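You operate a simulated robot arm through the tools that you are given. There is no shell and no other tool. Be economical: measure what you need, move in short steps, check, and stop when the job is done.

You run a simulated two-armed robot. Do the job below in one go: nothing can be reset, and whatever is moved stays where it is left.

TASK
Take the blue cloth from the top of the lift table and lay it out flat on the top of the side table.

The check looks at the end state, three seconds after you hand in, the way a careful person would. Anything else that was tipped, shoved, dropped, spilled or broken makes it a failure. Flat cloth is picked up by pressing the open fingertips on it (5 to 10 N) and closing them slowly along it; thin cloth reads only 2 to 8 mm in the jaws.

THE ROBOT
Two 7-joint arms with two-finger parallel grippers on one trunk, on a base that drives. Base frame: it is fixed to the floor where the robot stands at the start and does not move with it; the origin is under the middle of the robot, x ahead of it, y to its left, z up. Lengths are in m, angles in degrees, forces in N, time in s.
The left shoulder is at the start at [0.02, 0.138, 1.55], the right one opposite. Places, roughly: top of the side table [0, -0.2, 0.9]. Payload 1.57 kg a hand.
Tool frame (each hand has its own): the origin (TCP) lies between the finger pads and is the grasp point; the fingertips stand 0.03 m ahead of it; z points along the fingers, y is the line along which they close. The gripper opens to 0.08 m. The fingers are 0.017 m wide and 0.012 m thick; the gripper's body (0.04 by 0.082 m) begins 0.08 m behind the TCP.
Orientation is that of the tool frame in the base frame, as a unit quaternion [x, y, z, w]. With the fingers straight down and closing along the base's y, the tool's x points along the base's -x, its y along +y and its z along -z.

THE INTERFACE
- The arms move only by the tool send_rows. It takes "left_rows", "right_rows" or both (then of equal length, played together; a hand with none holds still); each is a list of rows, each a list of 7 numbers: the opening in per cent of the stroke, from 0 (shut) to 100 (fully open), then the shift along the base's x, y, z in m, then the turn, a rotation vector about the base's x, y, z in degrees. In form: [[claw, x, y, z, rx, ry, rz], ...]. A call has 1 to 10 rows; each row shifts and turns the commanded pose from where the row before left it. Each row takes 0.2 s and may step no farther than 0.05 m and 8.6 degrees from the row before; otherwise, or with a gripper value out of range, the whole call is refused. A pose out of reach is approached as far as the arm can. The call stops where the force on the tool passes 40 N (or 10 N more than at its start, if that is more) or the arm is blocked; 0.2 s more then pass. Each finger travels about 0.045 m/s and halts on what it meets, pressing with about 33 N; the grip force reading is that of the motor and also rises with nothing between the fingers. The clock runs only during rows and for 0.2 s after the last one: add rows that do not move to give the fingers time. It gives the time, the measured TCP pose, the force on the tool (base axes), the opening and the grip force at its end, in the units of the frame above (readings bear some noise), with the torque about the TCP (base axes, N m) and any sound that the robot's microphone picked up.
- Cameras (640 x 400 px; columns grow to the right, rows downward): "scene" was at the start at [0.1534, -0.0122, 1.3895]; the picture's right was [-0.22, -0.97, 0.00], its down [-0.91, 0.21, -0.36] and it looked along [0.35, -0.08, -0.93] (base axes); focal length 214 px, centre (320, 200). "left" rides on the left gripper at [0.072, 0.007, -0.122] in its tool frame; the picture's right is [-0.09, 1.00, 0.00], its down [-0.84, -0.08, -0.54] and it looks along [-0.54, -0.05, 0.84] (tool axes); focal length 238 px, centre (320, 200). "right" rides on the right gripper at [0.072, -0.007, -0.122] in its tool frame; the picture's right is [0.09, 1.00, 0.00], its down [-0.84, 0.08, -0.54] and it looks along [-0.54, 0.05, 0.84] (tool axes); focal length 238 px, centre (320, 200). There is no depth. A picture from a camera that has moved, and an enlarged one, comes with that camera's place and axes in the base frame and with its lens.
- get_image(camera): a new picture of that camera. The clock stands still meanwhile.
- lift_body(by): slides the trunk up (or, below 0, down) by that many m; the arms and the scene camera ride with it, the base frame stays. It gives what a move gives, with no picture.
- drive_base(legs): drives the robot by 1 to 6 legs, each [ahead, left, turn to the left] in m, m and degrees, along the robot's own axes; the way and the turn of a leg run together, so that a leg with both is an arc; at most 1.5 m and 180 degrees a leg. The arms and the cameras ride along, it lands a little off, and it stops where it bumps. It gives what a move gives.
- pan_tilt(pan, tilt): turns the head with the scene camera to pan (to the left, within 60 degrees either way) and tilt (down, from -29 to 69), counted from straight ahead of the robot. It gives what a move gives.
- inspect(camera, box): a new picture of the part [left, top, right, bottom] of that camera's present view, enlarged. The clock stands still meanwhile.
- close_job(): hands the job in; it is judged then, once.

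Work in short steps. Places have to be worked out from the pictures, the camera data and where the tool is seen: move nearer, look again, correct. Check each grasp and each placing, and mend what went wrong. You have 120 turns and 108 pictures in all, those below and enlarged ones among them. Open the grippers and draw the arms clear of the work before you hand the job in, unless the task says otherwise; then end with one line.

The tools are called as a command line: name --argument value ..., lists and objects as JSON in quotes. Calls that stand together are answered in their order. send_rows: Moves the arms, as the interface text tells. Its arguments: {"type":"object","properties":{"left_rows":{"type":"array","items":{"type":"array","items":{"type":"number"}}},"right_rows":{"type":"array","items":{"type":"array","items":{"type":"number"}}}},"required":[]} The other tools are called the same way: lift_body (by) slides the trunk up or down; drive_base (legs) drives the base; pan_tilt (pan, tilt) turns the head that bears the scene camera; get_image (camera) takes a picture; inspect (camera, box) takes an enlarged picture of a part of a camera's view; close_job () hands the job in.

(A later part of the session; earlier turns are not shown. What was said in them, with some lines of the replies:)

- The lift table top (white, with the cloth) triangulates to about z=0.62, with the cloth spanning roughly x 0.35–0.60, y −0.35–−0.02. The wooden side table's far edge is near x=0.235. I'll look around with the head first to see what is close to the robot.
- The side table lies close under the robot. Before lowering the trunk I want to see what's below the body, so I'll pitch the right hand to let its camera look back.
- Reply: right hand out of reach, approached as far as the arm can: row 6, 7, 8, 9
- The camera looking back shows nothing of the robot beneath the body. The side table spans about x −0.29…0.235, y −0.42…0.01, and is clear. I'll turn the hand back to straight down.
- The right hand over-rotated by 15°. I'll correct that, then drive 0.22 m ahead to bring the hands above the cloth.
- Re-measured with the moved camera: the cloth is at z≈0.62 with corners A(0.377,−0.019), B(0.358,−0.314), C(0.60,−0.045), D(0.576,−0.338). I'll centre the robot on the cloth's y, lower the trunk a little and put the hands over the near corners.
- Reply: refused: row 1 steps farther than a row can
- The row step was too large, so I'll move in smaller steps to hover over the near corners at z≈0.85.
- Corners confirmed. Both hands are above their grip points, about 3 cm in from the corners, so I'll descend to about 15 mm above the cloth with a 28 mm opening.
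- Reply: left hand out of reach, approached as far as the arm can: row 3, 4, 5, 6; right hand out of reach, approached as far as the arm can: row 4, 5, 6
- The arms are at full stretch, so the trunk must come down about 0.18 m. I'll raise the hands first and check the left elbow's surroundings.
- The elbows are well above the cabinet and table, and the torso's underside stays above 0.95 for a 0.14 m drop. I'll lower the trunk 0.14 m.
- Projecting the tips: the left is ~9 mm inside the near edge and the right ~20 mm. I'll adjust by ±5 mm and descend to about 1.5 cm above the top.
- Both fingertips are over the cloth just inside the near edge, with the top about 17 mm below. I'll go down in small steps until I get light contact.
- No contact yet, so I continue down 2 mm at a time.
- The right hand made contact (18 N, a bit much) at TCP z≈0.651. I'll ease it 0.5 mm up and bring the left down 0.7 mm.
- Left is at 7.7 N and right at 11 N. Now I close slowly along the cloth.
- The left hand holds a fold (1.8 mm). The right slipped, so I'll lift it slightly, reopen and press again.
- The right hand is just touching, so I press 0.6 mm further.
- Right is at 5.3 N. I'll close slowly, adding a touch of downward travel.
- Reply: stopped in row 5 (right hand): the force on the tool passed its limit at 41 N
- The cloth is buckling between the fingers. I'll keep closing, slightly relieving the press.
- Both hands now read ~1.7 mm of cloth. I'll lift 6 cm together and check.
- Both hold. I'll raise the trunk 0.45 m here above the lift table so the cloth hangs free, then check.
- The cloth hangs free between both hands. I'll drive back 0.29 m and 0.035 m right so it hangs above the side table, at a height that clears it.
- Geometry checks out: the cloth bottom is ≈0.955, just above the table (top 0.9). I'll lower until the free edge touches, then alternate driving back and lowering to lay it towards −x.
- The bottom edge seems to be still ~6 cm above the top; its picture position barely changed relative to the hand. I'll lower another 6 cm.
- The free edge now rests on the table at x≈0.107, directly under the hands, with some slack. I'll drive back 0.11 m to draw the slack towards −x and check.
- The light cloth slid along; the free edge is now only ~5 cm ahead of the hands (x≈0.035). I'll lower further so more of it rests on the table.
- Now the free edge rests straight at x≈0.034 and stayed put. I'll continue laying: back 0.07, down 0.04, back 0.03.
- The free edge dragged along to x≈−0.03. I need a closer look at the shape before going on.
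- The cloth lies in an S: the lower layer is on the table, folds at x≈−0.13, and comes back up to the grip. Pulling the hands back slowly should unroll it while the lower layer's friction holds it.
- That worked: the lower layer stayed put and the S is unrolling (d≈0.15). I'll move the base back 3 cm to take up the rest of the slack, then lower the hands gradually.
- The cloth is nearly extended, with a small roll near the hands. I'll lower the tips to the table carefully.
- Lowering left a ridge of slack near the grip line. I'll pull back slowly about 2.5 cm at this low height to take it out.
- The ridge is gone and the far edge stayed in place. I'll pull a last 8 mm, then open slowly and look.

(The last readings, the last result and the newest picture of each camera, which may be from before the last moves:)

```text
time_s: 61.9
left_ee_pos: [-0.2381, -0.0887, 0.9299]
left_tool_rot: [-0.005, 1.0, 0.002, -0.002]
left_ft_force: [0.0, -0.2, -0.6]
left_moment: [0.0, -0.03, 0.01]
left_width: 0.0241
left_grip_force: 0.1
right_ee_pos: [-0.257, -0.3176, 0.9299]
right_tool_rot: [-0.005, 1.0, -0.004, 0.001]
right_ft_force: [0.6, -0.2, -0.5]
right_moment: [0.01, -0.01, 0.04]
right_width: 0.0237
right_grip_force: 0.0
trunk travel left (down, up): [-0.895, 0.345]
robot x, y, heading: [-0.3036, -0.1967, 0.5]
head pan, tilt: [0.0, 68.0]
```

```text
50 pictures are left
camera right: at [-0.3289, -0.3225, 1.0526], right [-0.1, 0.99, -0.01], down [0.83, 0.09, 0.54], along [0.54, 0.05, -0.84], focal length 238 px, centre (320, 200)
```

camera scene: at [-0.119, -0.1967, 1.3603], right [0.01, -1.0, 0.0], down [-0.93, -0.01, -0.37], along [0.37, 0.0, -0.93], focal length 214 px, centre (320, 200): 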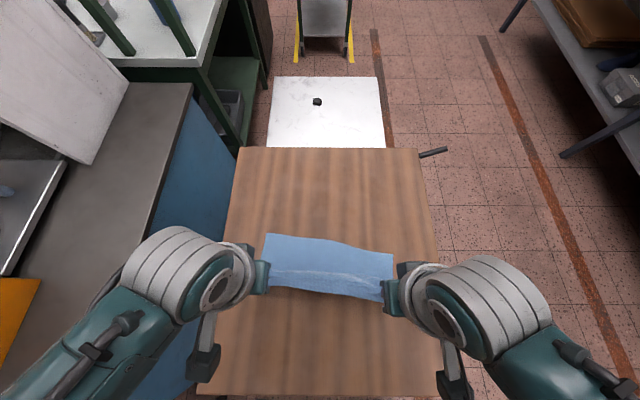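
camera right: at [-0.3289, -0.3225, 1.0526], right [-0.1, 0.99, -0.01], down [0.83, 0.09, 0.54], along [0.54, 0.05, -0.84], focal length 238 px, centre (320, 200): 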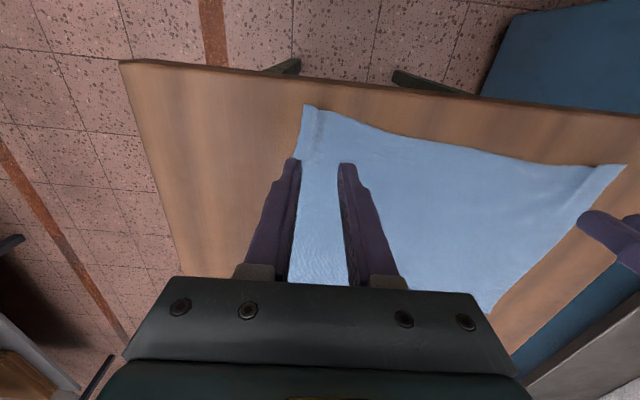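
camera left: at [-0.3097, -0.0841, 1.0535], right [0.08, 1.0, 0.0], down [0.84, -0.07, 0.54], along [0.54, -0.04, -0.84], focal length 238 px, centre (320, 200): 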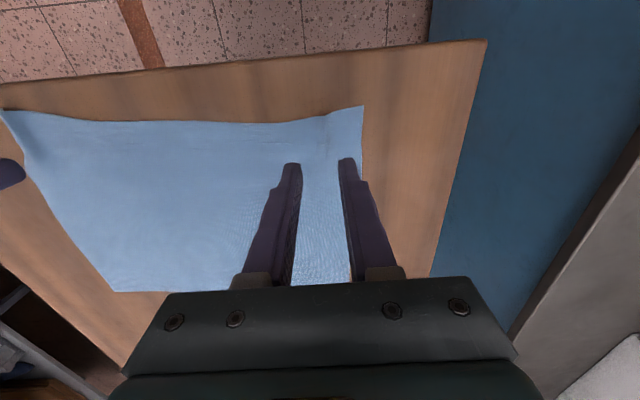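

Released, and the cloth looks flat. I'll raise the hands straight up and check from above.

send_rows --left_rows '[[30, 0, 0, 0.01, 0, 0, 0], [30, 0, 0, 0.02, 0, 0, 0], [30, 0, 0, 0.03, 0, 0, 0], [30, 0, 0, 0.03, 0, 0, 0]]' --right_rows '[[30, 0, 0, 0.01, 0, 0, 0], [30, 0, 0, 0.02, 0, 0, 0], [30, 0, 0, 0.03, 0, 0, 0], [30, 0, 0, 0.03, 0, 0, 0]]'

lift_body --by 0.15

get_image --camera "left"

get_image --camera "right"

get_image --camera "scene"

```text
time_s: 62.9
left_ee_pos: [-0.2368, -0.0908, 1.0205]
left_tool_rot: [-0.005, 1.0, 0.003, -0.001]
left_ft_force: [-0.7, -0.6, -0.5]
left_moment: [0.01, 0.0, 0.0]
left_width: 0.0242
left_grip_force: 0.1
right_ee_pos: [-0.2584, -0.3157, 1.0203]
right_tool_rot: [-0.004, 1.0, -0.005, 0.001]
right_ft_force: [-1.0, 0.2, 0.5]
right_moment: [0.0, 0.02, 0.01]
right_width: 0.0241
right_grip_force: 0.1
trunk travel left (down, up): [-0.895, 0.345]
robot x, y, heading: [-0.306, -0.2014, 0.2]
head pan, tilt: [0.0, 68.0]
```

```text
time_s: 64.7
left_ee_pos: [-0.237, -0.0911, 1.1698]
left_tool_rot: [-0.005, 1.0, 0.001, -0.001]
left_ft_force: [0.4, -0.9, -0.1]
left_moment: [0.02, -0.02, 0.0]
left_width: 0.0238
left_grip_force: 0.0
right_ee_pos: [-0.2573, -0.3149, 1.1705]
right_tool_rot: [-0.004, 1.0, -0.004, 0.002]
right_ft_force: [1.0, -0.4, -0.2]
right_moment: [-0.03, 0.01, -0.02]
right_width: 0.0241
right_grip_force: 0.0
trunk travel left (down, up): [-1.045, 0.195]
robot x, y, heading: [-0.307, -0.1979, 0.5]
head pan, tilt: [0.0, 68.0]
```

```text
49 pictures are left
camera left: at [-0.3095, -0.086, 1.2931], right [0.08, 1.0, 0.0], down [0.84, -0.07, 0.54], along [0.54, -0.04, -0.84], focal length 238 px, centre (320, 200)
```

left: 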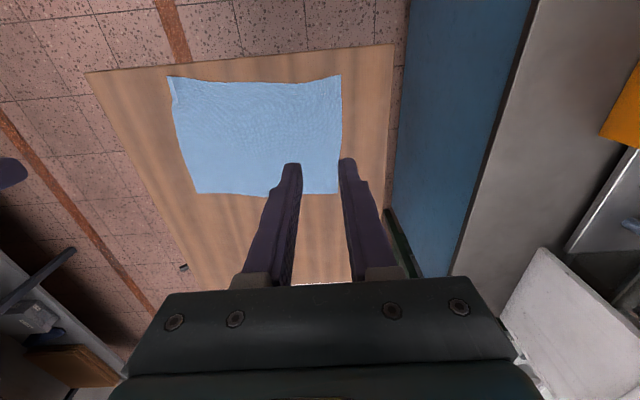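

```text
48 pictures are left
camera right: at [-0.3298, -0.3205, 1.2937], right [-0.1, 0.99, -0.01], down [0.83, 0.09, 0.54], along [0.54, 0.05, -0.84], focal length 238 px, centre (320, 200)
```

right: 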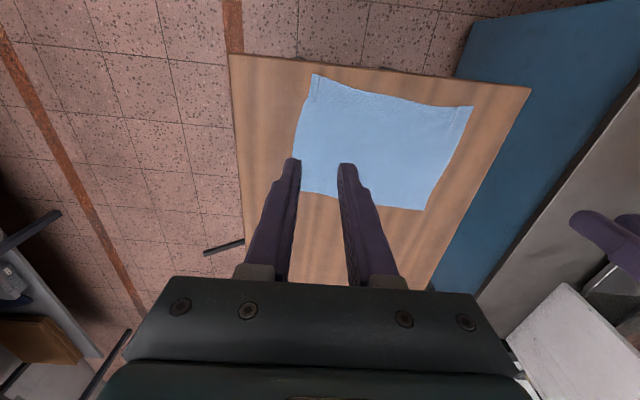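

```text
47 pictures are left
camera scene: at [-0.1491, -0.1967, 1.5103], right [0.01, -1.0, 0.0], down [-0.93, -0.01, -0.37], along [0.37, 0.0, -0.93], focal length 214 px, centre (320, 200)
```

scene: 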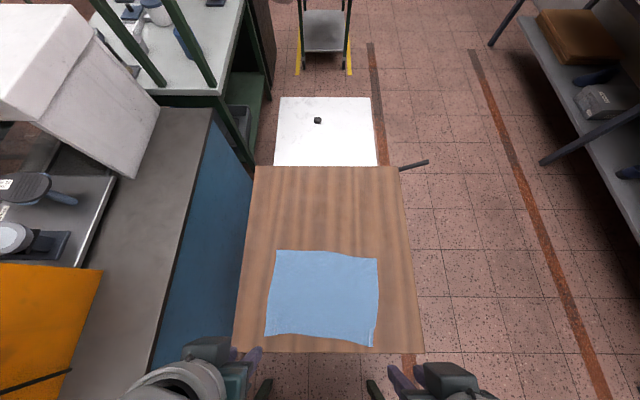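

Flat and fully on the table; I'll enlarge it to check for folds at the corners.

inspect --camera "scene" --box '[240, 230, 420, 360]'

inspect --camera "right" --box '[220, 40, 540, 240]'

```text
3.08 times, centred on (330, 295) of scene
camera zoom: at [-0.1491, -0.1967, 1.5103], right [0.01, -1.0, 0.0], down [-0.93, -0.01, -0.37], along [0.37, 0.0, -0.93], focal length 660 px, centre (289, -92)
```

zoom: 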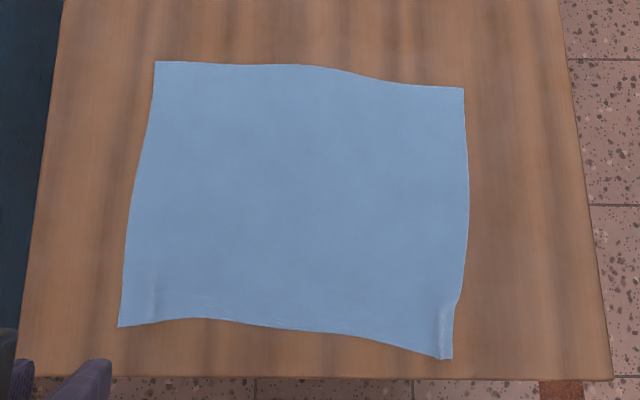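

```text
2.00 times, centred on (380, 140) of right
camera zoom: at [-0.3298, -0.3205, 1.2937], right [-0.1, 0.99, -0.01], down [0.83, 0.09, 0.54], along [0.54, 0.05, -0.84], focal length 477 px, centre (200, 320)
```

zoom: 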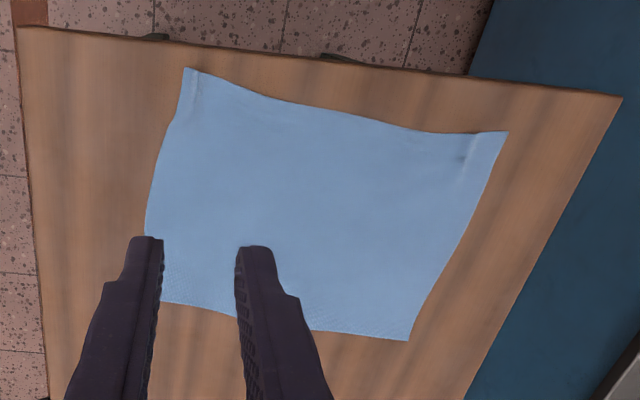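

The cloth is flat and wholly on the table, but the two gripped corners are still drawn in ~1.5 cm with a small crease. I'll smooth them by pressing with closed fingertips and drawing the corners outward gently.

lift_body --by -0.15

send_rows --left_rows '[[0, -0.007, 0.006, -0.02, 0, 0, 0], [0, -0.007, 0.006, -0.03, 0, 0, 0], [0, 0, 0, -0.025, 0, 0, 0], [0, 0, 0, 0, 0, 0, 0]]' --right_rows '[[0, -0.005, 0.002, -0.02, 0, 0, 0], [0, 0, 0, -0.03, 0, 0, 0], [0, 0, 0, -0.025, 0, 0, 0], [0, 0, 0, 0, 0, 0, 0]]'

get_image --camera "right"

get_image --camera "left"

```text
time_s: 66.4
left_ee_pos: [-0.2373, -0.0904, 1.0196]
left_tool_rot: [-0.005, 1.0, 0.002, 0.0]
left_ft_force: [0.7, -0.1, 0.1]
left_moment: [0.01, 0.02, 0.0]
left_width: 0.0241
left_grip_force: 0.0
right_ee_pos: [-0.2578, -0.3144, 1.0208]
right_tool_rot: [-0.005, 1.0, -0.003, 0.002]
right_ft_force: [0.5, -0.1, -0.1]
right_moment: [0.03, -0.02, 0.0]
right_width: 0.0239
right_grip_force: 0.1
trunk travel left (down, up): [-0.895, 0.345]
robot x, y, heading: [-0.3047, -0.2013, 0.2]
head pan, tilt: [0.0, 68.0]
```

```text
time_s: 67.4
left_ee_pos: [-0.2522, -0.0779, 0.9442]
left_tool_rot: [-0.006, 1.0, 0.002, 0.0]
left_ft_force: [0.4, 0.6, 0.2]
left_moment: [-0.02, -0.01, -0.06]
left_width: 0.0001
left_grip_force: 21.6
right_ee_pos: [-0.2602, -0.3118, 0.9481]
right_tool_rot: [-0.004, 1.0, -0.004, 0.001]
right_ft_force: [-0.4, 0.5, 0.2]
right_moment: [-0.03, -0.01, 0.01]
right_width: 0.0
right_grip_force: 21.6
trunk travel left (down, up): [-0.895, 0.345]
robot x, y, heading: [-0.3065, -0.1978, 0.3]
head pan, tilt: [0.0, 68.0]
```

```text
44 pictures are left
camera right: at [-0.3329, -0.3173, 1.0703], right [-0.1, 0.99, -0.01], down [0.83, 0.09, 0.54], along [0.54, 0.05, -0.84], focal length 238 px, centre (320, 200)
```

right: 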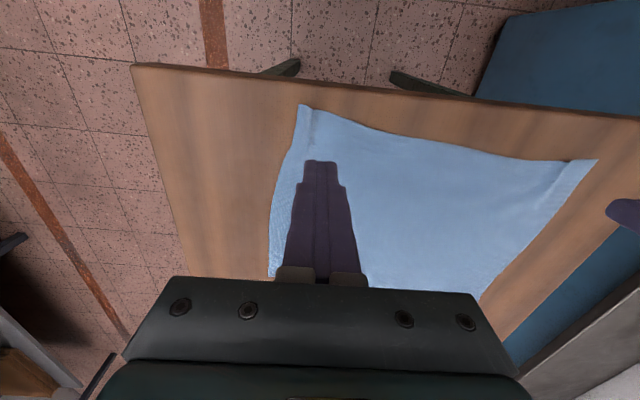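

```text
43 pictures are left
camera left: at [-0.3238, -0.0726, 1.0678], right [0.08, 1.0, 0.0], down [0.84, -0.07, 0.54], along [0.54, -0.04, -0.84], focal length 238 px, centre (320, 200)
```

left: 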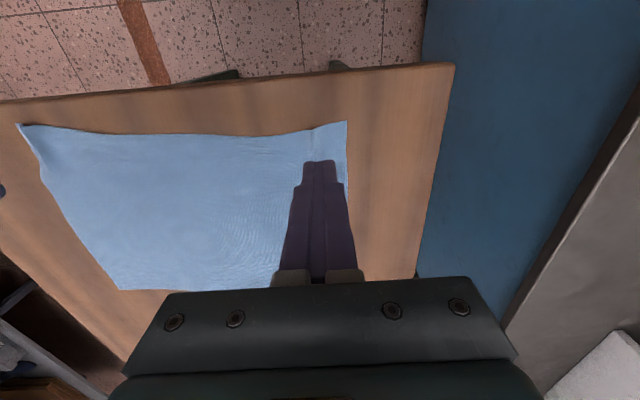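

The creases lie ~1.5 cm further towards the corners. I'll shift there, then descend to light contact.

send_rows --left_rows '[[0, -0.012, 0.003, -0.004, 0, 0, 0], [0, 0, 0, -0.006, 0, 0, 0], [0, 0, 0, -0.003, 0, 0, 0], [0, 0, 0, 0, 0, 0, 0]]' --right_rows '[[0, -0.012, -0.003, -0.007, 0, 0, 0], [0, 0, 0, -0.006, 0, 0, 0], [0, 0, 0, -0.004, 0, 0, 0], [0, 0, 0, 0, 0, 0, 0]]'

send_rows --left_rows '[[0, 0, 0, -0.001, 0, 0, 0], [0, 0, 0, 0, 0, 0, 0]]' --right_rows '[[0, 0, 0, -0.001, 0, 0, 0], [0, 0, 0, 0, 0, 0, 0]]'

```text
time_s: 68.4
left_ee_pos: [-0.2627, -0.0752, 0.932]
left_tool_rot: [-0.005, 1.0, 0.002, -0.001]
left_ft_force: [0.7, -0.8, 0.4]
left_moment: [-0.01, 0.0, 0.02]
left_width: 0.0
left_grip_force: 21.4
right_ee_pos: [-0.2728, -0.3161, 0.9304]
right_tool_rot: [-0.004, 1.0, -0.003, 0.001]
right_ft_force: [0.4, 0.0, 0.1]
right_moment: [-0.02, -0.02, -0.04]
right_width: 0.0002
right_grip_force: 21.4
trunk travel left (down, up): [-0.895, 0.345]
robot x, y, heading: [-0.3078, -0.1975, 0.3]
head pan, tilt: [0.0, 68.0]
```

```text
time_s: 69.0
left_ee_pos: [-0.2638, -0.0751, 0.9314]
left_tool_rot: [-0.006, 1.0, 0.001, -0.001]
left_ft_force: [-0.1, -1.2, 0.3]
left_moment: [0.01, -0.01, 0.02]
left_width: 0.0
left_grip_force: 21.1
right_ee_pos: [-0.2734, -0.3159, 0.9284]
right_tool_rot: [-0.005, 1.0, -0.003, 0.001]
right_ft_force: [0.2, 0.3, -1.0]
right_moment: [0.02, 0.03, 0.02]
right_width: 0.0
right_grip_force: 20.9
trunk travel left (down, up): [-0.895, 0.345]
robot x, y, heading: [-0.3015, -0.1962, 0.3]
head pan, tilt: [0.0, 68.0]
```

send_rows --left_rows '[[0, 0, 0, -0.001, 0, 0, 0], [0, 0, 0, 0, 0, 0, 0]]' --right_rows '[[0, 0, 0, -0.0005, 0, 0, 0], [0, 0, 0, 0, 0, 0, 0]]'

send_rows --left_rows '[[0, 0, 0, -0.0007, 0, 0, 0], [0, 0, 0, 0, 0, 0, 0]]' --right_rows '[[0, 0, 0, -0.0005, 0, 0, 0], [0, 0, 0, 0, 0, 0, 0]]'

```text
time_s: 69.6
left_ee_pos: [-0.2644, -0.0751, 0.9297]
left_tool_rot: [-0.006, 1.0, 0.002, -0.001]
left_ft_force: [-0.1, -0.1, -0.5]
left_moment: [0.0, 0.01, 0.04]
left_width: 0.0
left_grip_force: 21.3
right_ee_pos: [-0.2742, -0.3169, 0.928]
right_tool_rot: [-0.004, 1.0, -0.003, 0.002]
right_ft_force: [0.1, 0.6, 0.1]
right_moment: [-0.03, 0.0, 0.02]
right_width: 0.0
right_grip_force: 21.2
trunk travel left (down, up): [-0.895, 0.345]
robot x, y, heading: [-0.3067, -0.1995, 0.4]
head pan, tilt: [0.0, 68.0]
```

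```text
time_s: 70.2
left_ee_pos: [-0.2645, -0.0744, 0.9298]
left_tool_rot: [-0.005, 1.0, 0.002, 0.0]
left_ft_force: [0.3, -0.3, -0.7]
left_moment: [-0.04, -0.02, -0.02]
left_width: 0.0001
left_grip_force: 21.7
right_ee_pos: [-0.2743, -0.318, 0.9273]
right_tool_rot: [-0.005, 1.0, -0.004, 0.002]
right_ft_force: [-0.3, -0.5, -1.0]
right_moment: [-0.04, -0.02, 0.0]
right_width: 0.0
right_grip_force: 21.0
trunk travel left (down, up): [-0.895, 0.345]
robot x, y, heading: [-0.3054, -0.2016, 0.5]
head pan, tilt: [0.0, 68.0]
```

Still no contact on either hand, so I continue in 0.7 mm steps.

send_rows --left_rows '[[0, 0, 0, -0.001, 0, 0, 0], [0, 0, 0, -0.0007, 0, 0, 0], [0, 0, 0, 0, 0, 0, 0]]' --right_rows '[[0, 0, 0, -0.0007, 0, 0, 0], [0, 0, 0, 0, 0, 0, 0], [0, 0, 0, 0, 0, 0, 0]]'

send_rows --left_rows '[[0, 0, 0, -0.0007, 0, 0, 0], [0, 0, 0, 0, 0, 0, 0]]' --right_rows '[[0, 0, 0, -0.0006, 0, 0, 0], [0, 0, 0, 0, 0, 0, 0]]'

```text
time_s: 71.0
left_ee_pos: [-0.2624, -0.0747, 0.9267]
left_tool_rot: [-0.006, 1.0, 0.002, -0.001]
left_ft_force: [-0.2, -0.5, -0.3]
left_moment: [-0.01, 0.0, -0.01]
left_width: 0.0
left_grip_force: 20.9
right_ee_pos: [-0.2753, -0.3167, 0.9263]
right_tool_rot: [-0.004, 1.0, -0.004, 0.002]
right_ft_force: [-0.7, 0.0, -0.6]
right_moment: [0.0, 0.04, 0.02]
right_width: 0.0
right_grip_force: 21.2
trunk travel left (down, up): [-0.895, 0.345]
robot x, y, heading: [-0.3023, -0.1975, 0.5]
head pan, tilt: [0.0, 68.0]
```

```text
time_s: 71.6
left_ee_pos: [-0.263, -0.0759, 0.9268]
left_tool_rot: [-0.006, 1.0, 0.002, 0.0]
left_ft_force: [-0.2, -0.3, -0.1]
left_moment: [-0.02, 0.01, -0.01]
left_width: 0.0
left_grip_force: 21.1
right_ee_pos: [-0.2741, -0.3166, 0.926]
right_tool_rot: [-0.004, 1.0, -0.003, 0.001]
right_ft_force: [0.4, -0.7, -0.3]
right_moment: [0.01, 0.03, 0.02]
right_width: 0.0001
right_grip_force: 22.1
trunk travel left (down, up): [-0.895, 0.345]
robot x, y, heading: [-0.3041, -0.2, 0.6]
head pan, tilt: [0.0, 68.0]
```

No contact yet at tip z≈0.896, so the top must be slightly lower. I'll look, then continue.

inspect --camera "right" --box '[220, 80, 420, 205]'

send_rows --left_rows '[[0, 0, 0, -0.0008, 0, 0, 0], [0, 0, 0, 0, 0, 0, 0]]' --right_rows '[[0, 0, 0, -0.0007, 0, 0, 0], [0, 0, 0, 0, 0, 0, 0]]'

send_rows --left_rows '[[0, 0, 0, -0.0007, 0, 0, 0], [0, 0, 0, 0, 0, 0, 0]]' --right_rows '[[0, 0, 0, -0.0007, 0, 0, 0], [0, 0, 0, 0, 0, 0, 0]]'

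```text
3.20 times, centred on (320, 142) of right
camera zoom: at [-0.3466, -0.3219, 1.0483], right [-0.1, 0.99, -0.01], down [0.83, 0.09, 0.54], along [0.54, 0.05, -0.84], focal length 763 px, centre (320, 384)
```

zoom: 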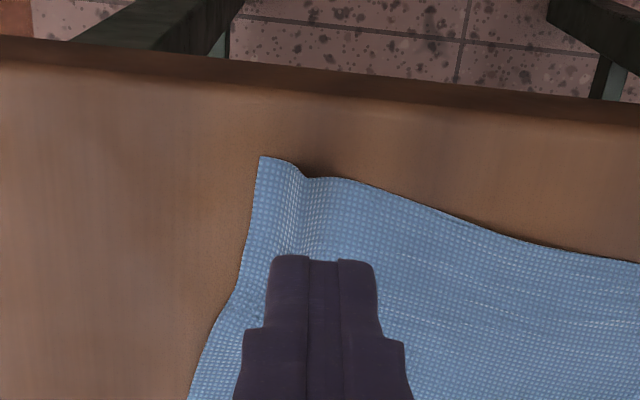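

```text
time_s: 72.2
left_ee_pos: [-0.2627, -0.076, 0.9269]
left_tool_rot: [-0.007, 1.0, 0.002, -0.001]
left_ft_force: [-0.4, 0.3, 0.5]
left_moment: [0.03, 0.0, 0.02]
left_width: 0.0001
left_grip_force: 21.5
right_ee_pos: [-0.2736, -0.3163, 0.9251]
right_tool_rot: [-0.004, 1.0, -0.003, 0.002]
right_ft_force: [0.6, 0.2, 0.0]
right_moment: [0.02, 0.02, 0.03]
right_width: 0.0
right_grip_force: 20.9
trunk travel left (down, up): [-0.895, 0.345]
robot x, y, heading: [-0.3063, -0.2019, 0.2]
head pan, tilt: [0.0, 68.0]
```

```text
time_s: 72.8
left_ee_pos: [-0.2635, -0.076, 0.9277]
left_tool_rot: [-0.006, 1.0, 0.001, -0.002]
left_ft_force: [-0.5, 0.2, -0.3]
left_moment: [0.0, 0.02, 0.0]
left_width: 0.0
left_grip_force: 21.2
right_ee_pos: [-0.2744, -0.3171, 0.9243]
right_tool_rot: [-0.004, 1.0, -0.004, 0.002]
right_ft_force: [-0.4, 0.2, -0.3]
right_moment: [-0.01, -0.02, -0.01]
right_width: 0.0003
right_grip_force: 21.6
trunk travel left (down, up): [-0.895, 0.345]
robot x, y, heading: [-0.3036, -0.1998, 0.4]
head pan, tilt: [0.0, 68.0]
```

The pleat is just a shallow wave. I'll keep descending with 1 mm steps to contact.

send_rows --left_rows '[[0, 0, 0, -0.001, 0, 0, 0], [0, 0, 0, 0, 0, 0, 0]]' --right_rows '[[0, 0, 0, -0.001, 0, 0, 0], [0, 0, 0, 0, 0, 0, 0]]'

send_rows --left_rows '[[0, 0, 0, -0.001, 0, 0, 0], [0, 0, 0, 0, 0, 0, 0]]' --right_rows '[[0, 0, 0, -0.0007, 0, 0, 0], [0, 0, 0, 0, 0, 0, 0]]'

```text
time_s: 73.4
left_ee_pos: [-0.2632, -0.0772, 0.9243]
left_tool_rot: [-0.005, 1.0, 0.002, -0.001]
left_ft_force: [0.7, 0.1, 0.1]
left_moment: [0.0, 0.01, -0.03]
left_width: 0.0001
left_grip_force: 21.2
right_ee_pos: [-0.2739, -0.3159, 0.9237]
right_tool_rot: [-0.005, 1.0, -0.003, 0.002]
right_ft_force: [0.0, -1.0, 0.6]
right_moment: [-0.05, 0.02, -0.02]
right_width: 0.0
right_grip_force: 20.8
trunk travel left (down, up): [-0.895, 0.345]
robot x, y, heading: [-0.3068, -0.1956, 0.4]
head pan, tilt: [0.0, 68.0]
```

```text
time_s: 74.0
left_ee_pos: [-0.2624, -0.0769, 0.9238]
left_tool_rot: [-0.005, 1.0, 0.002, -0.002]
left_ft_force: [-0.3, -0.2, -1.0]
left_moment: [0.01, -0.02, -0.02]
left_width: 0.0
left_grip_force: 21.4
right_ee_pos: [-0.2732, -0.3176, 0.9239]
right_tool_rot: [-0.005, 1.0, -0.004, 0.002]
right_ft_force: [-0.1, -0.6, -0.5]
right_moment: [-0.01, 0.0, -0.02]
right_width: 0.0001
right_grip_force: 21.1
trunk travel left (down, up): [-0.895, 0.345]
robot x, y, heading: [-0.3027, -0.2004, 0.1]
head pan, tilt: [0.0, 68.0]
```

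send_rows --left_rows '[[0, 0, 0, -0.001, 0, 0, 0], [0, 0, 0, 0, 0, 0, 0]]' --right_rows '[[0, 0, 0, -0.001, 0, 0, 0], [0, 0, 0, 0, 0, 0, 0]]'

send_rows --left_rows '[[0, 0, 0, -0.001, 0, 0, 0], [0, 0, 0, 0, 0, 0, 0]]' --right_rows '[[0, 0, 0, -0.001, 0, 0, 0], [0, 0, 0, 0, 0, 0, 0]]'

inspect --camera "left" --box '[220, 80, 420, 205]'

```text
time_s: 74.6
left_ee_pos: [-0.2641, -0.0765, 0.9223]
left_tool_rot: [-0.006, 1.0, 0.002, 0.0]
left_ft_force: [0.2, -0.7, 0.4]
left_moment: [0.0, -0.01, 0.01]
left_width: 0.0001
left_grip_force: 21.5
right_ee_pos: [-0.2746, -0.3163, 0.9224]
right_tool_rot: [-0.005, 1.0, -0.003, 0.002]
right_ft_force: [-0.8, 0.8, 0.0]
right_moment: [0.01, 0.01, 0.03]
right_width: 0.0001
right_grip_force: 21.3
trunk travel left (down, up): [-0.895, 0.345]
robot x, y, heading: [-0.3043, -0.1988, 0.5]
head pan, tilt: [0.0, 68.0]
```

```text
time_s: 75.2
left_ee_pos: [-0.2636, -0.0761, 0.9225]
left_tool_rot: [-0.006, 1.0, 0.002, -0.001]
left_ft_force: [-0.1, 1.0, -0.2]
left_moment: [0.03, -0.01, 0.02]
left_width: 0.0
left_grip_force: 21.4
right_ee_pos: [-0.274, -0.3161, 0.9214]
right_tool_rot: [-0.004, 1.0, -0.004, 0.002]
right_ft_force: [-0.3, 0.7, -0.1]
right_moment: [0.0, 0.0, 0.0]
right_width: 0.0
right_grip_force: 20.9
trunk travel left (down, up): [-0.895, 0.345]
robot x, y, heading: [-0.307, -0.1988, 0.3]
head pan, tilt: [0.0, 68.0]
```

```text
3.20 times, centred on (320, 142) of left
camera zoom: at [-0.3353, -0.0705, 1.0451], right [0.08, 1.0, 0.0], down [0.84, -0.07, 0.54], along [0.54, -0.04, -0.84], focal length 763 px, centre (320, 384)
```

zoom: 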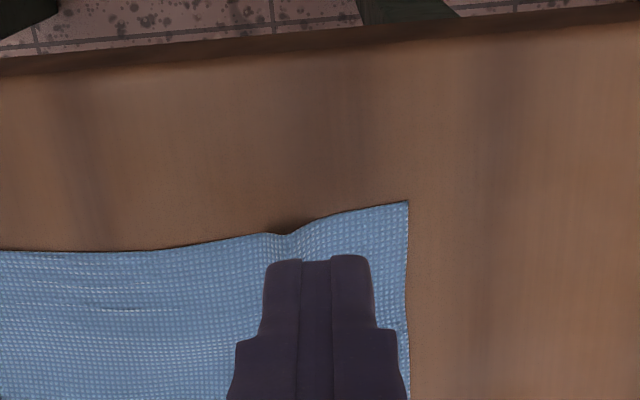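

Close now; a few more 1 mm steps.

send_rows --left_rows '[[0, 0, 0, -0.001, 0, 0, 0], [0, 0, 0, 0, 0, 0, 0]]' --right_rows '[[0, 0, 0, -0.001, 0, 0, 0], [0, 0, 0, 0, 0, 0, 0]]'

send_rows --left_rows '[[0, 0, 0, -0.001, 0, 0, 0], [0, 0, 0, 0, 0, 0, 0]]' --right_rows '[[0, 0, 0, -0.001, 0, 0, 0], [0, 0, 0, 0, 0, 0, 0]]'

send_rows --left_rows '[[0, 0, 0, -0.001, 0, 0, 0], [0, 0, 0, 0, 0, 0, 0]]' --right_rows '[[0, 0, 0, -0.001, 0, 0, 0], [0, 0, 0, 0, 0, 0, 0]]'

```text
time_s: 75.8
left_ee_pos: [-0.2634, -0.0764, 0.9203]
left_tool_rot: [-0.005, 1.0, 0.002, -0.001]
left_ft_force: [0.6, 1.1, -1.0]
left_moment: [0.02, -0.01, 0.01]
left_width: 0.0002
left_grip_force: 21.4
right_ee_pos: [-0.2741, -0.3161, 0.92]
right_tool_rot: [-0.004, 1.0, -0.003, 0.002]
right_ft_force: [-0.2, 0.3, -0.4]
right_moment: [0.03, -0.01, 0.01]
right_width: 0.0
right_grip_force: 21.1
trunk travel left (down, up): [-0.895, 0.345]
robot x, y, heading: [-0.3033, -0.1988, 0.5]
head pan, tilt: [0.0, 68.0]
```

```text
time_s: 76.4
left_ee_pos: [-0.2637, -0.0754, 0.919]
left_tool_rot: [-0.005, 1.0, 0.002, 0.0]
left_ft_force: [0.3, 0.5, 0.5]
left_moment: [0.0, 0.01, 0.0]
left_width: 0.0
left_grip_force: 20.9
right_ee_pos: [-0.2747, -0.3156, 0.9181]
right_tool_rot: [-0.004, 1.0, -0.004, 0.002]
right_ft_force: [0.0, -0.2, 0.3]
right_moment: [-0.02, -0.03, -0.03]
right_width: 0.0
right_grip_force: 21.6
trunk travel left (down, up): [-0.895, 0.345]
robot x, y, heading: [-0.307, -0.1968, 0.5]
head pan, tilt: [0.0, 68.0]
```

```text
time_s: 77.0
left_ee_pos: [-0.2637, -0.0742, 0.9183]
left_tool_rot: [-0.005, 1.0, 0.003, 0.0]
left_ft_force: [0.4, 0.6, -0.6]
left_moment: [0.01, -0.02, 0.01]
left_width: 0.0
left_grip_force: 21.6
right_ee_pos: [-0.2744, -0.3158, 0.9176]
right_tool_rot: [-0.005, 1.0, -0.003, 0.001]
right_ft_force: [-0.5, -0.5, 0.1]
right_moment: [-0.01, -0.03, 0.02]
right_width: 0.0002
right_grip_force: 21.4
trunk travel left (down, up): [-0.895, 0.345]
robot x, y, heading: [-0.3037, -0.1973, 0.3]
head pan, tilt: [0.0, 68.0]
```

Triangulating the table corner from two heights gives a top at z≈0.872, lower than the rough 0.9. I'll descend 10 mm more in 2 mm rows, then slow down.

send_rows --left_rows '[[0, 0, 0, -0.002, 0, 0, 0], [0, 0, 0, -0.002, 0, 0, 0], [0, 0, 0, -0.002, 0, 0, 0], [0, 0, 0, -0.002, 0, 0, 0], [0, 0, 0, 0, 0, 0, 0]]' --right_rows '[[0, 0, 0, -0.002, 0, 0, 0], [0, 0, 0, -0.002, 0, 0, 0], [0, 0, 0, -0.002, 0, 0, 0], [0, 0, 0, -0.002, 0, 0, 0], [0, 0, 0, 0, 0, 0, 0]]'

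get_image --camera "right"

get_image --camera "left"

```text
time_s: 78.2
left_ee_pos: [-0.2642, -0.0764, 0.91]
left_tool_rot: [-0.006, 1.0, 0.001, 0.0]
left_ft_force: [0.4, 0.9, 0.0]
left_moment: [0.01, 0.0, 0.02]
left_width: 0.0001
left_grip_force: 21.6
right_ee_pos: [-0.2742, -0.3171, 0.9102]
right_tool_rot: [-0.005, 1.0, -0.003, 0.002]
right_ft_force: [-0.4, -0.2, 0.3]
right_moment: [0.0, -0.02, -0.02]
right_width: 0.0
right_grip_force: 21.4
trunk travel left (down, up): [-0.895, 0.345]
robot x, y, heading: [-0.3032, -0.1957, 0.5]
head pan, tilt: [0.0, 68.0]
```

```text
40 pictures are left
camera right: at [-0.3465, -0.3217, 1.0329], right [-0.1, 0.99, -0.01], down [0.83, 0.09, 0.55], along [0.54, 0.05, -0.84], focal length 238 px, centre (320, 200)
```

right: 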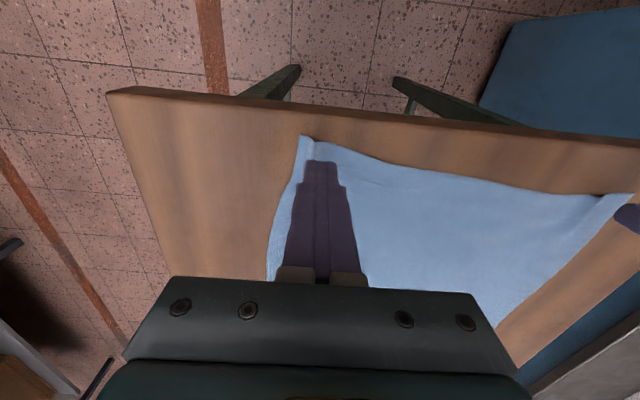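

```text
39 pictures are left
camera left: at [-0.336, -0.0718, 1.0337], right [0.08, 1.0, 0.0], down [0.84, -0.07, 0.54], along [0.54, -0.04, -0.84], focal length 238 px, centre (320, 200)
```

left: 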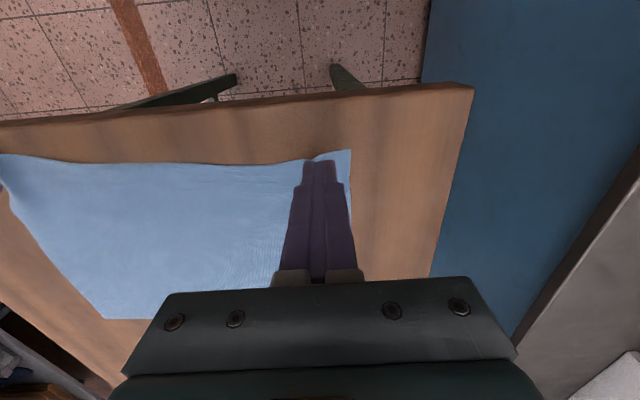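

send_rows --left_rows '[[0, 0.003, 0, -0.002, 0, 0, 0], [0, 0.003, 0, -0.002, 0, 0, 0], [0, 0, 0, -0.001, 0, 0, 0], [0, 0, 0, 0, 0, 0, 0]]' --right_rows '[[0, 0, 0, -0.002, 0, 0, 0], [0, 0, 0, -0.002, 0, 0, 0], [0, 0, 0, -0.001, 0, 0, 0], [0, 0, 0, 0, 0, 0, 0]]'

send_rows --left_rows '[[0, 0, 0, -0.001, 0, 0, 0], [0, 0, 0, 0, 0, 0, 0]]' --right_rows '[[0, 0, 0, -0.001, 0, 0, 0], [0, 0, 0, 0, 0, 0, 0]]'

send_rows --left_rows '[[0, 0, 0, -0.001, 0, 0, 0], [0, 0, 0, 0, 0, 0, 0]]' --right_rows '[[0, 0, 0, -0.001, 0, 0, 0], [0, 0, 0, 0, 0, 0, 0]]'

```text
time_s: 79.2
left_ee_pos: [-0.2573, -0.0756, 0.905]
left_tool_rot: [-0.004, 1.0, 0.001, 0.0]
left_ft_force: [0.4, -0.5, -0.3]
left_moment: [-0.02, 0.01, 0.03]
left_width: 0.0
left_grip_force: 21.2
right_ee_pos: [-0.2732, -0.3168, 0.904]
right_tool_rot: [-0.004, 1.0, -0.003, 0.001]
right_ft_force: [0.5, 0.6, 0.1]
right_moment: [-0.01, 0.0, -0.03]
right_width: 0.0001
right_grip_force: 21.3
trunk travel left (down, up): [-0.895, 0.345]
robot x, y, heading: [-0.3037, -0.1986, 0.4]
head pan, tilt: [0.0, 68.0]
```

```text
time_s: 79.8
left_ee_pos: [-0.2576, -0.0755, 0.9032]
left_tool_rot: [-0.006, 1.0, 0.002, -0.001]
left_ft_force: [0.3, -1.2, -0.5]
left_moment: [0.01, -0.01, 0.0]
left_width: 0.0
left_grip_force: 21.0
right_ee_pos: [-0.2746, -0.3164, 0.9031]
right_tool_rot: [-0.004, 1.0, -0.004, 0.002]
right_ft_force: [1.1, 0.3, -0.3]
right_moment: [-0.08, -0.01, -0.04]
right_width: 0.0
right_grip_force: 21.5
trunk travel left (down, up): [-0.895, 0.345]
robot x, y, heading: [-0.3044, -0.1989, 0.6]
head pan, tilt: [0.0, 68.0]
```

```text
time_s: 80.4
left_ee_pos: [-0.2573, -0.077, 0.9045]
left_tool_rot: [-0.006, 1.0, 0.002, -0.001]
left_ft_force: [0.1, 0.6, 0.0]
left_moment: [0.03, -0.05, -0.03]
left_width: 0.0001
left_grip_force: 20.6
right_ee_pos: [-0.2737, -0.3162, 0.9014]
right_tool_rot: [-0.004, 1.0, -0.003, 0.002]
right_ft_force: [0.4, -0.4, -0.6]
right_moment: [0.03, -0.02, -0.02]
right_width: 0.0
right_grip_force: 21.8
trunk travel left (down, up): [-0.895, 0.345]
robot x, y, heading: [-0.3038, -0.1977, 0.3]
head pan, tilt: [0.0, 68.0]
```

send_rows --left_rows '[[0, 0, 0, -0.001, 0, 0, 0], [0, 0, 0, 0, 0, 0, 0]]' --right_rows '[[0, 0, 0, -0.0007, 0, 0, 0], [0, 0, 0, 0, 0, 0, 0]]'

send_rows --left_rows '[[0, 0, 0, -0.0007, 0, 0, 0], [0, 0, 0, 0, 0, 0, 0]]' --right_rows '[[0, 0, 0, -0.0007, 0, 0, 0], [0, 0, 0, 0, 0, 0, 0]]'

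inspect --camera "right" --box '[220, 80, 420, 205]'

```text
time_s: 81.0
left_ee_pos: [-0.2584, -0.0767, 0.9015]
left_tool_rot: [-0.005, 1.0, 0.002, -0.001]
left_ft_force: [0.7, 0.0, 0.3]
left_moment: [-0.01, 0.03, 0.0]
left_width: 0.0003
left_grip_force: 21.9
right_ee_pos: [-0.2728, -0.3179, 0.902]
right_tool_rot: [-0.005, 1.0, -0.004, 0.002]
right_ft_force: [-0.9, 0.1, 0.2]
right_moment: [-0.01, 0.02, -0.03]
right_width: 0.0
right_grip_force: 21.2
trunk travel left (down, up): [-0.895, 0.345]
robot x, y, heading: [-0.3036, -0.1982, 0.3]
head pan, tilt: [0.0, 68.0]
```

```text
time_s: 81.6
left_ee_pos: [-0.2585, -0.0767, 0.9018]
left_tool_rot: [-0.005, 1.0, 0.001, -0.001]
left_ft_force: [-0.5, -0.8, 0.0]
left_moment: [-0.04, 0.0, 0.03]
left_width: 0.0
left_grip_force: 21.4
right_ee_pos: [-0.2738, -0.3168, 0.9008]
right_tool_rot: [-0.004, 1.0, -0.003, 0.001]
right_ft_force: [-0.1, 0.5, 0.1]
right_moment: [0.02, -0.01, 0.01]
right_width: 0.0
right_grip_force: 20.9
trunk travel left (down, up): [-0.895, 0.345]
robot x, y, heading: [-0.3052, -0.1949, 0.4]
head pan, tilt: [0.0, 68.0]
```

```text
3.20 times, centred on (320, 142) of right
camera zoom: at [-0.3467, -0.3222, 1.023], right [-0.1, 0.99, -0.01], down [0.83, 0.09, 0.54], along [0.54, 0.05, -0.84], focal length 763 px, centre (320, 384)
```

zoom: 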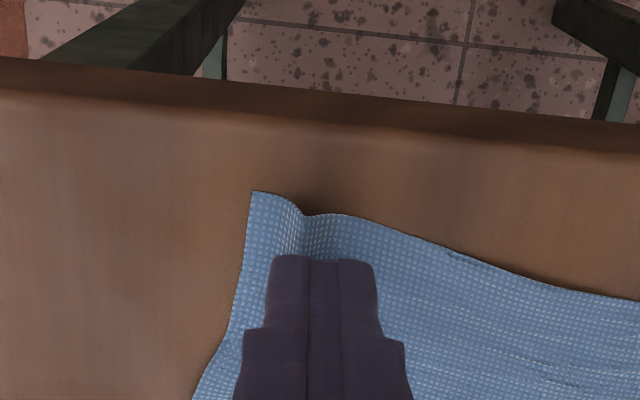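

One descent in 1 mm rows until contact is felt.

send_rows --left_rows '[[0, 0, 0, -0.001, 0, 0, 0], [0, 0, 0, 0, 0, 0, 0], [0, 0, 0, -0.001, 0, 0, 0], [0, 0, 0, 0, 0, 0, 0]]' --right_rows '[[0, 0, 0, -0.001, 0, 0, 0], [0, 0, 0, 0, 0, 0, 0], [0, 0, 0, -0.001, 0, 0, 0], [0, 0, 0, 0, 0, 0, 0]]'

```text
time_s: 82.6
left_ee_pos: [-0.2554, -0.0769, 0.8995]
left_tool_rot: [-0.006, 1.0, 0.002, -0.001]
left_ft_force: [0.1, 0.7, -0.5]
left_moment: [-0.01, 0.02, 0.04]
left_width: 0.0
left_grip_force: 20.7
right_ee_pos: [-0.2729, -0.3174, 0.8989]
right_tool_rot: [-0.004, 1.0, -0.003, 0.002]
right_ft_force: [-0.4, 0.0, 0.2]
right_moment: [0.01, -0.02, 0.02]
right_width: 0.0003
right_grip_force: 21.5
trunk travel left (down, up): [-0.895, 0.345]
robot x, y, heading: [-0.3036, -0.1976, 0.3]
head pan, tilt: [0.0, 68.0]
```

send_rows --left_rows '[[0, 0, 0, -0.001, 0, 0, 0], [0, 0, 0, 0, 0, 0, 0], [0, 0, 0, -0.001, 0, 0, 0], [0, 0, 0, 0, 0, 0, 0], [0, 0, 0, -0.001, 0, 0, 0], [0, 0, 0, 0, 0, 0, 0], [0, 0, 0, -0.001, 0, 0, 0], [0, 0, 0, 0, 0, 0, 0]]' --right_rows '[[0, 0, 0, -0.001, 0, 0, 0], [0, 0, 0, 0, 0, 0, 0], [0, 0, 0, -0.001, 0, 0, 0], [0, 0, 0, 0, 0, 0, 0], [0, 0, 0, -0.001, 0, 0, 0], [0, 0, 0, 0, 0, 0, 0], [0, 0, 0, -0.001, 0, 0, 0], [0, 0, 0, 0, 0, 0, 0]]'

get_image --camera "right"

```text
time_s: 84.4
left_ee_pos: [-0.2577, -0.0749, 0.8962]
left_tool_rot: [-0.005, 1.0, 0.002, -0.001]
left_ft_force: [-0.1, 0.5, 0.1]
left_moment: [0.0, 0.0, 0.02]
left_width: 0.0
left_grip_force: 21.2
right_ee_pos: [-0.2755, -0.3176, 0.8966]
right_tool_rot: [-0.005, 1.0, -0.003, 0.001]
right_ft_force: [0.4, -0.7, 0.2]
right_moment: [0.02, 0.05, -0.01]
right_width: 0.0002
right_grip_force: 21.8
trunk travel left (down, up): [-0.895, 0.345]
robot x, y, heading: [-0.3075, -0.2011, 0.5]
head pan, tilt: [0.0, 68.0]
```

```text
37 pictures are left
camera right: at [-0.3478, -0.3223, 1.0186], right [-0.1, 0.99, -0.01], down [0.83, 0.09, 0.54], along [0.54, 0.05, -0.84], focal length 238 px, centre (320, 200)
```

right: 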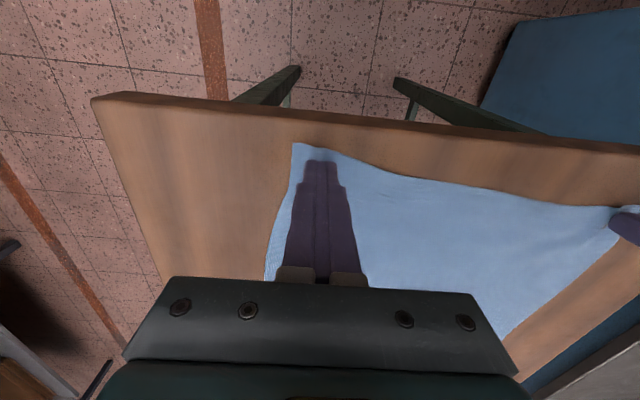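

send_rows --left_rows '[[0, 0, 0, -0.001, 0, 0, 0], [0, 0, 0, 0, 0, 0, 0], [0, 0, 0, -0.001, 0, 0, 0], [0, 0, 0, 0, 0, 0, 0]]' --right_rows '[[0, 0, 0, -0.001, 0, 0, 0], [0, 0, 0, 0, 0, 0, 0], [0, 0, 0, -0.001, 0, 0, 0], [0, 0, 0, 0, 0, 0, 0]]'

```text
time_s: 85.4
left_ee_pos: [-0.2574, -0.075, 0.8935]
left_tool_rot: [-0.006, 1.0, 0.002, -0.001]
left_ft_force: [0.9, 1.0, -0.4]
left_moment: [-0.02, 0.02, 0.02]
left_width: 0.0
left_grip_force: 21.3
right_ee_pos: [-0.2743, -0.3177, 0.8924]
right_tool_rot: [-0.005, 1.0, -0.004, 0.002]
right_ft_force: [-0.8, -0.1, 0.1]
right_moment: [-0.04, 0.03, 0.01]
right_width: 0.0001
right_grip_force: 21.6
trunk travel left (down, up): [-0.895, 0.345]
robot x, y, heading: [-0.3064, -0.1985, 0.4]
head pan, tilt: [0.0, 68.0]
```

send_rows --left_rows '[[0, 0, 0, -0.001, 0, 0, 0], [0, 0, 0, 0, 0, 0, 0], [0, 0, 0, -0.001, 0, 0, 0], [0, 0, 0, 0, 0, 0, 0]]' --right_rows '[[0, 0, 0, -0.001, 0, 0, 0], [0, 0, 0, 0, 0, 0, 0], [0, 0, 0, -0.001, 0, 0, 0], [0, 0, 0, 0, 0, 0, 0]]'

inspect --camera "right" --box '[220, 80, 420, 205]'

```text
time_s: 86.4
left_ee_pos: [-0.2578, -0.0768, 0.8922]
left_tool_rot: [-0.006, 1.0, 0.002, 0.0]
left_ft_force: [-1.0, 0.1, -0.2]
left_moment: [0.0, 0.02, 0.02]
left_width: 0.0
left_grip_force: 21.0
right_ee_pos: [-0.2739, -0.3166, 0.8914]
right_tool_rot: [-0.005, 1.0, -0.004, 0.002]
right_ft_force: [-1.0, -0.7, 6.0]
right_moment: [0.03, 0.07, 0.0]
right_width: 0.0002
right_grip_force: 21.3
trunk travel left (down, up): [-0.895, 0.345]
robot x, y, heading: [-0.3058, -0.1958, 0.3]
head pan, tilt: [0.0, 68.0]
```

```text
3.20 times, centred on (320, 142) of right
camera zoom: at [-0.3464, -0.3225, 1.014], right [-0.1, 0.99, -0.01], down [0.83, 0.09, 0.54], along [0.54, 0.05, -0.84], focal length 763 px, centre (320, 384)
```

zoom: 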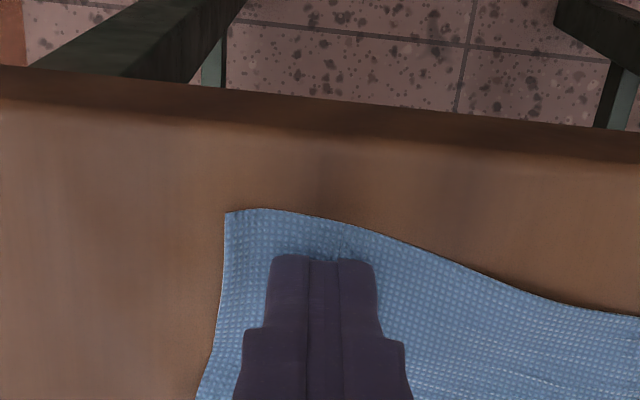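

The right tip is pressing at 6 N and the pleat has flattened and spread outward. I'll press the left too and draw the right outward 6 mm.

send_rows --left_rows '[[0, 0, 0, -0.001, 0, 0, 0], [0, 0, 0, 0, 0, 0, 0], [0, 0, 0, -0.0005, 0, 0, 0], [0, 0, 0, 0, 0, 0, 0]]' --right_rows '[[0, 0, -0.002, 0, 0, 0, 0], [0, 0, -0.002, 0, 0, 0, 0], [0, 0, -0.002, 0, 0, 0, 0], [0, 0, 0, 0, 0, 0, 0]]'

inspect --camera "left" --box '[220, 80, 420, 205]'

inspect --camera "right" --box '[220, 80, 420, 205]'

```text
time_s: 87.3
left_ee_pos: [-0.2575, -0.0761, 0.891]
left_tool_rot: [-0.006, 1.0, 0.002, -0.001]
left_ft_force: [-3.3, 1.4, 41.9]
left_moment: [-0.06, 0.09, -0.02]
left_width: 0.0
left_grip_force: 21.2
right_ee_pos: [-0.2743, -0.3219, 0.8929]
right_tool_rot: [-0.004, 1.0, -0.003, 0.003]
right_ft_force: [-0.5, 0.1, -0.6]
right_moment: [0.03, 0.01, -0.01]
right_width: 0.0001
right_grip_force: 21.3
trunk travel left (down, up): [-0.895, 0.345]
robot x, y, heading: [-0.3036, -0.1991, 0.6]
head pan, tilt: [0.0, 68.0]
stopped in row 4 (left hand): the force on the tool passed its limit at 42 N (the readings are from after the stop); the commanded pose is now the measured one
```

```text
3.20 times, centred on (320, 142) of left
camera zoom: at [-0.3296, -0.0709, 1.0142], right [0.08, 1.0, 0.0], down [0.84, -0.07, 0.54], along [0.54, -0.04, -0.84], focal length 763 px, centre (320, 384)
```

zoom: 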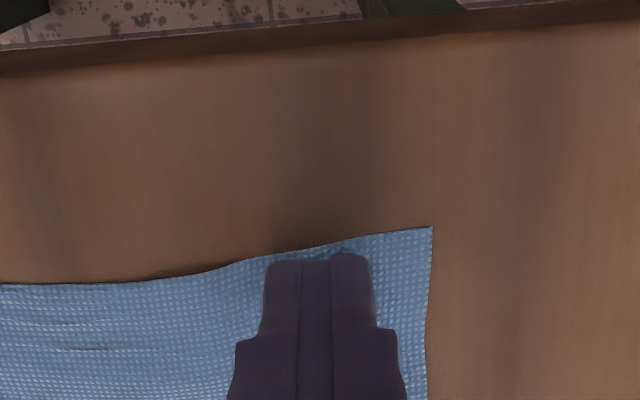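

```text
3.20 times, centred on (320, 142) of right
camera zoom: at [-0.3475, -0.3268, 1.0145], right [-0.1, 0.99, -0.01], down [0.83, 0.09, 0.54], along [0.54, 0.05, -0.84], focal length 763 px, centre (320, 384)
```

zoom: 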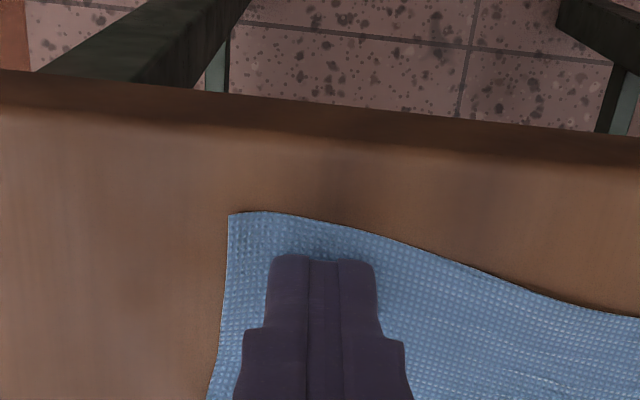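

Both corners are now pressed flat. I'll lift both hands straight up, raise the trunk and check the final state.

send_rows --left_rows '[[0, 0, 0, 0.003, 0, 0, 0], [0, 0, 0, 0.02, 0, 0, 0], [20, 0, 0, 0.03, 0, 0, 0], [40, 0, 0, 0.03, 0, 0, 0], [60, 0, 0, 0.03, 0, 0, 0], [80, 0, 0, 0, 0, 0, 0]]' --right_rows '[[0, 0, 0, 0.003, 0, 0, 0], [0, 0, 0, 0.02, 0, 0, 0], [20, 0, 0, 0.03, 0, 0, 0], [40, 0, 0, 0.03, 0, 0, 0], [60, 0, 0, 0.03, 0, 0, 0], [80, 0, 0, 0, 0, 0, 0]]'

lift_body --by 0.18

get_image --camera "scene"

inspect --camera "scene" --box '[240, 230, 420, 360]'

```text
time_s: 88.7
left_ee_pos: [-0.2562, -0.0772, 1.0037]
left_tool_rot: [-0.006, 1.0, 0.002, -0.001]
left_ft_force: [0.8, -0.2, -0.2]
left_moment: [0.02, -0.03, 0.01]
left_width: 0.0641
left_grip_force: 0.0
right_ee_pos: [-0.2727, -0.322, 1.0053]
right_tool_rot: [-0.005, 1.0, -0.003, 0.003]
right_ft_force: [0.8, 0.0, -0.4]
right_moment: [-0.03, -0.01, 0.02]
right_width: 0.0641
right_grip_force: 0.0
trunk travel left (down, up): [-0.895, 0.345]
robot x, y, heading: [-0.3038, -0.2, 0.3]
head pan, tilt: [0.0, 68.0]
```

```text
time_s: 90.7
left_ee_pos: [-0.2561, -0.0788, 1.1823]
left_tool_rot: [-0.006, 1.0, 0.001, -0.001]
left_ft_force: [-1.0, -0.4, -0.1]
left_moment: [-0.01, 0.01, -0.02]
left_width: 0.0639
left_grip_force: 0.0
right_ee_pos: [-0.2737, -0.3228, 1.1853]
right_tool_rot: [-0.004, 1.0, -0.004, 0.001]
right_ft_force: [-0.6, -0.6, -0.3]
right_moment: [0.0, 0.02, 0.0]
right_width: 0.064
right_grip_force: 0.1
trunk travel left (down, up): [-1.075, 0.165]
robot x, y, heading: [-0.3065, -0.1964, 0.3]
head pan, tilt: [0.0, 68.0]
```

```text
33 pictures are left
camera scene: at [-0.1491, -0.1967, 1.5403], right [0.01, -1.0, 0.0], down [-0.93, -0.01, -0.37], along [0.37, 0.0, -0.93], focal length 214 px, centre (320, 200)
```

scene: 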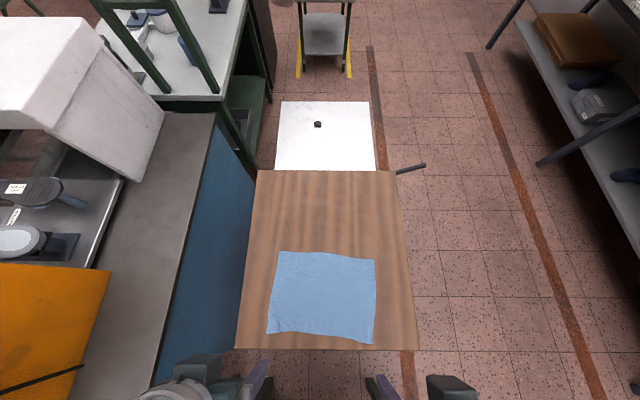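

```text
3.08 times, centred on (330, 295) of scene
camera zoom: at [-0.1491, -0.1967, 1.5403], right [0.01, -1.0, 0.0], down [-0.93, -0.01, -0.37], along [0.37, 0.0, -0.93], focal length 660 px, centre (289, -92)
```

zoom: 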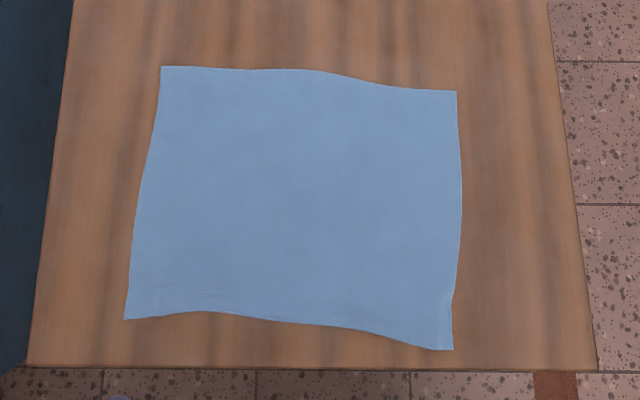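

The cloth lies flat and entirely on the side table, nothing else moved, and the grippers are open and clear. I'm handing in.

close_job

```text
The job is handed in.
```

The blue cloth now lies flat and fully on top of the side table; I saw nothing else disturbed, and both grippers are open and clear.
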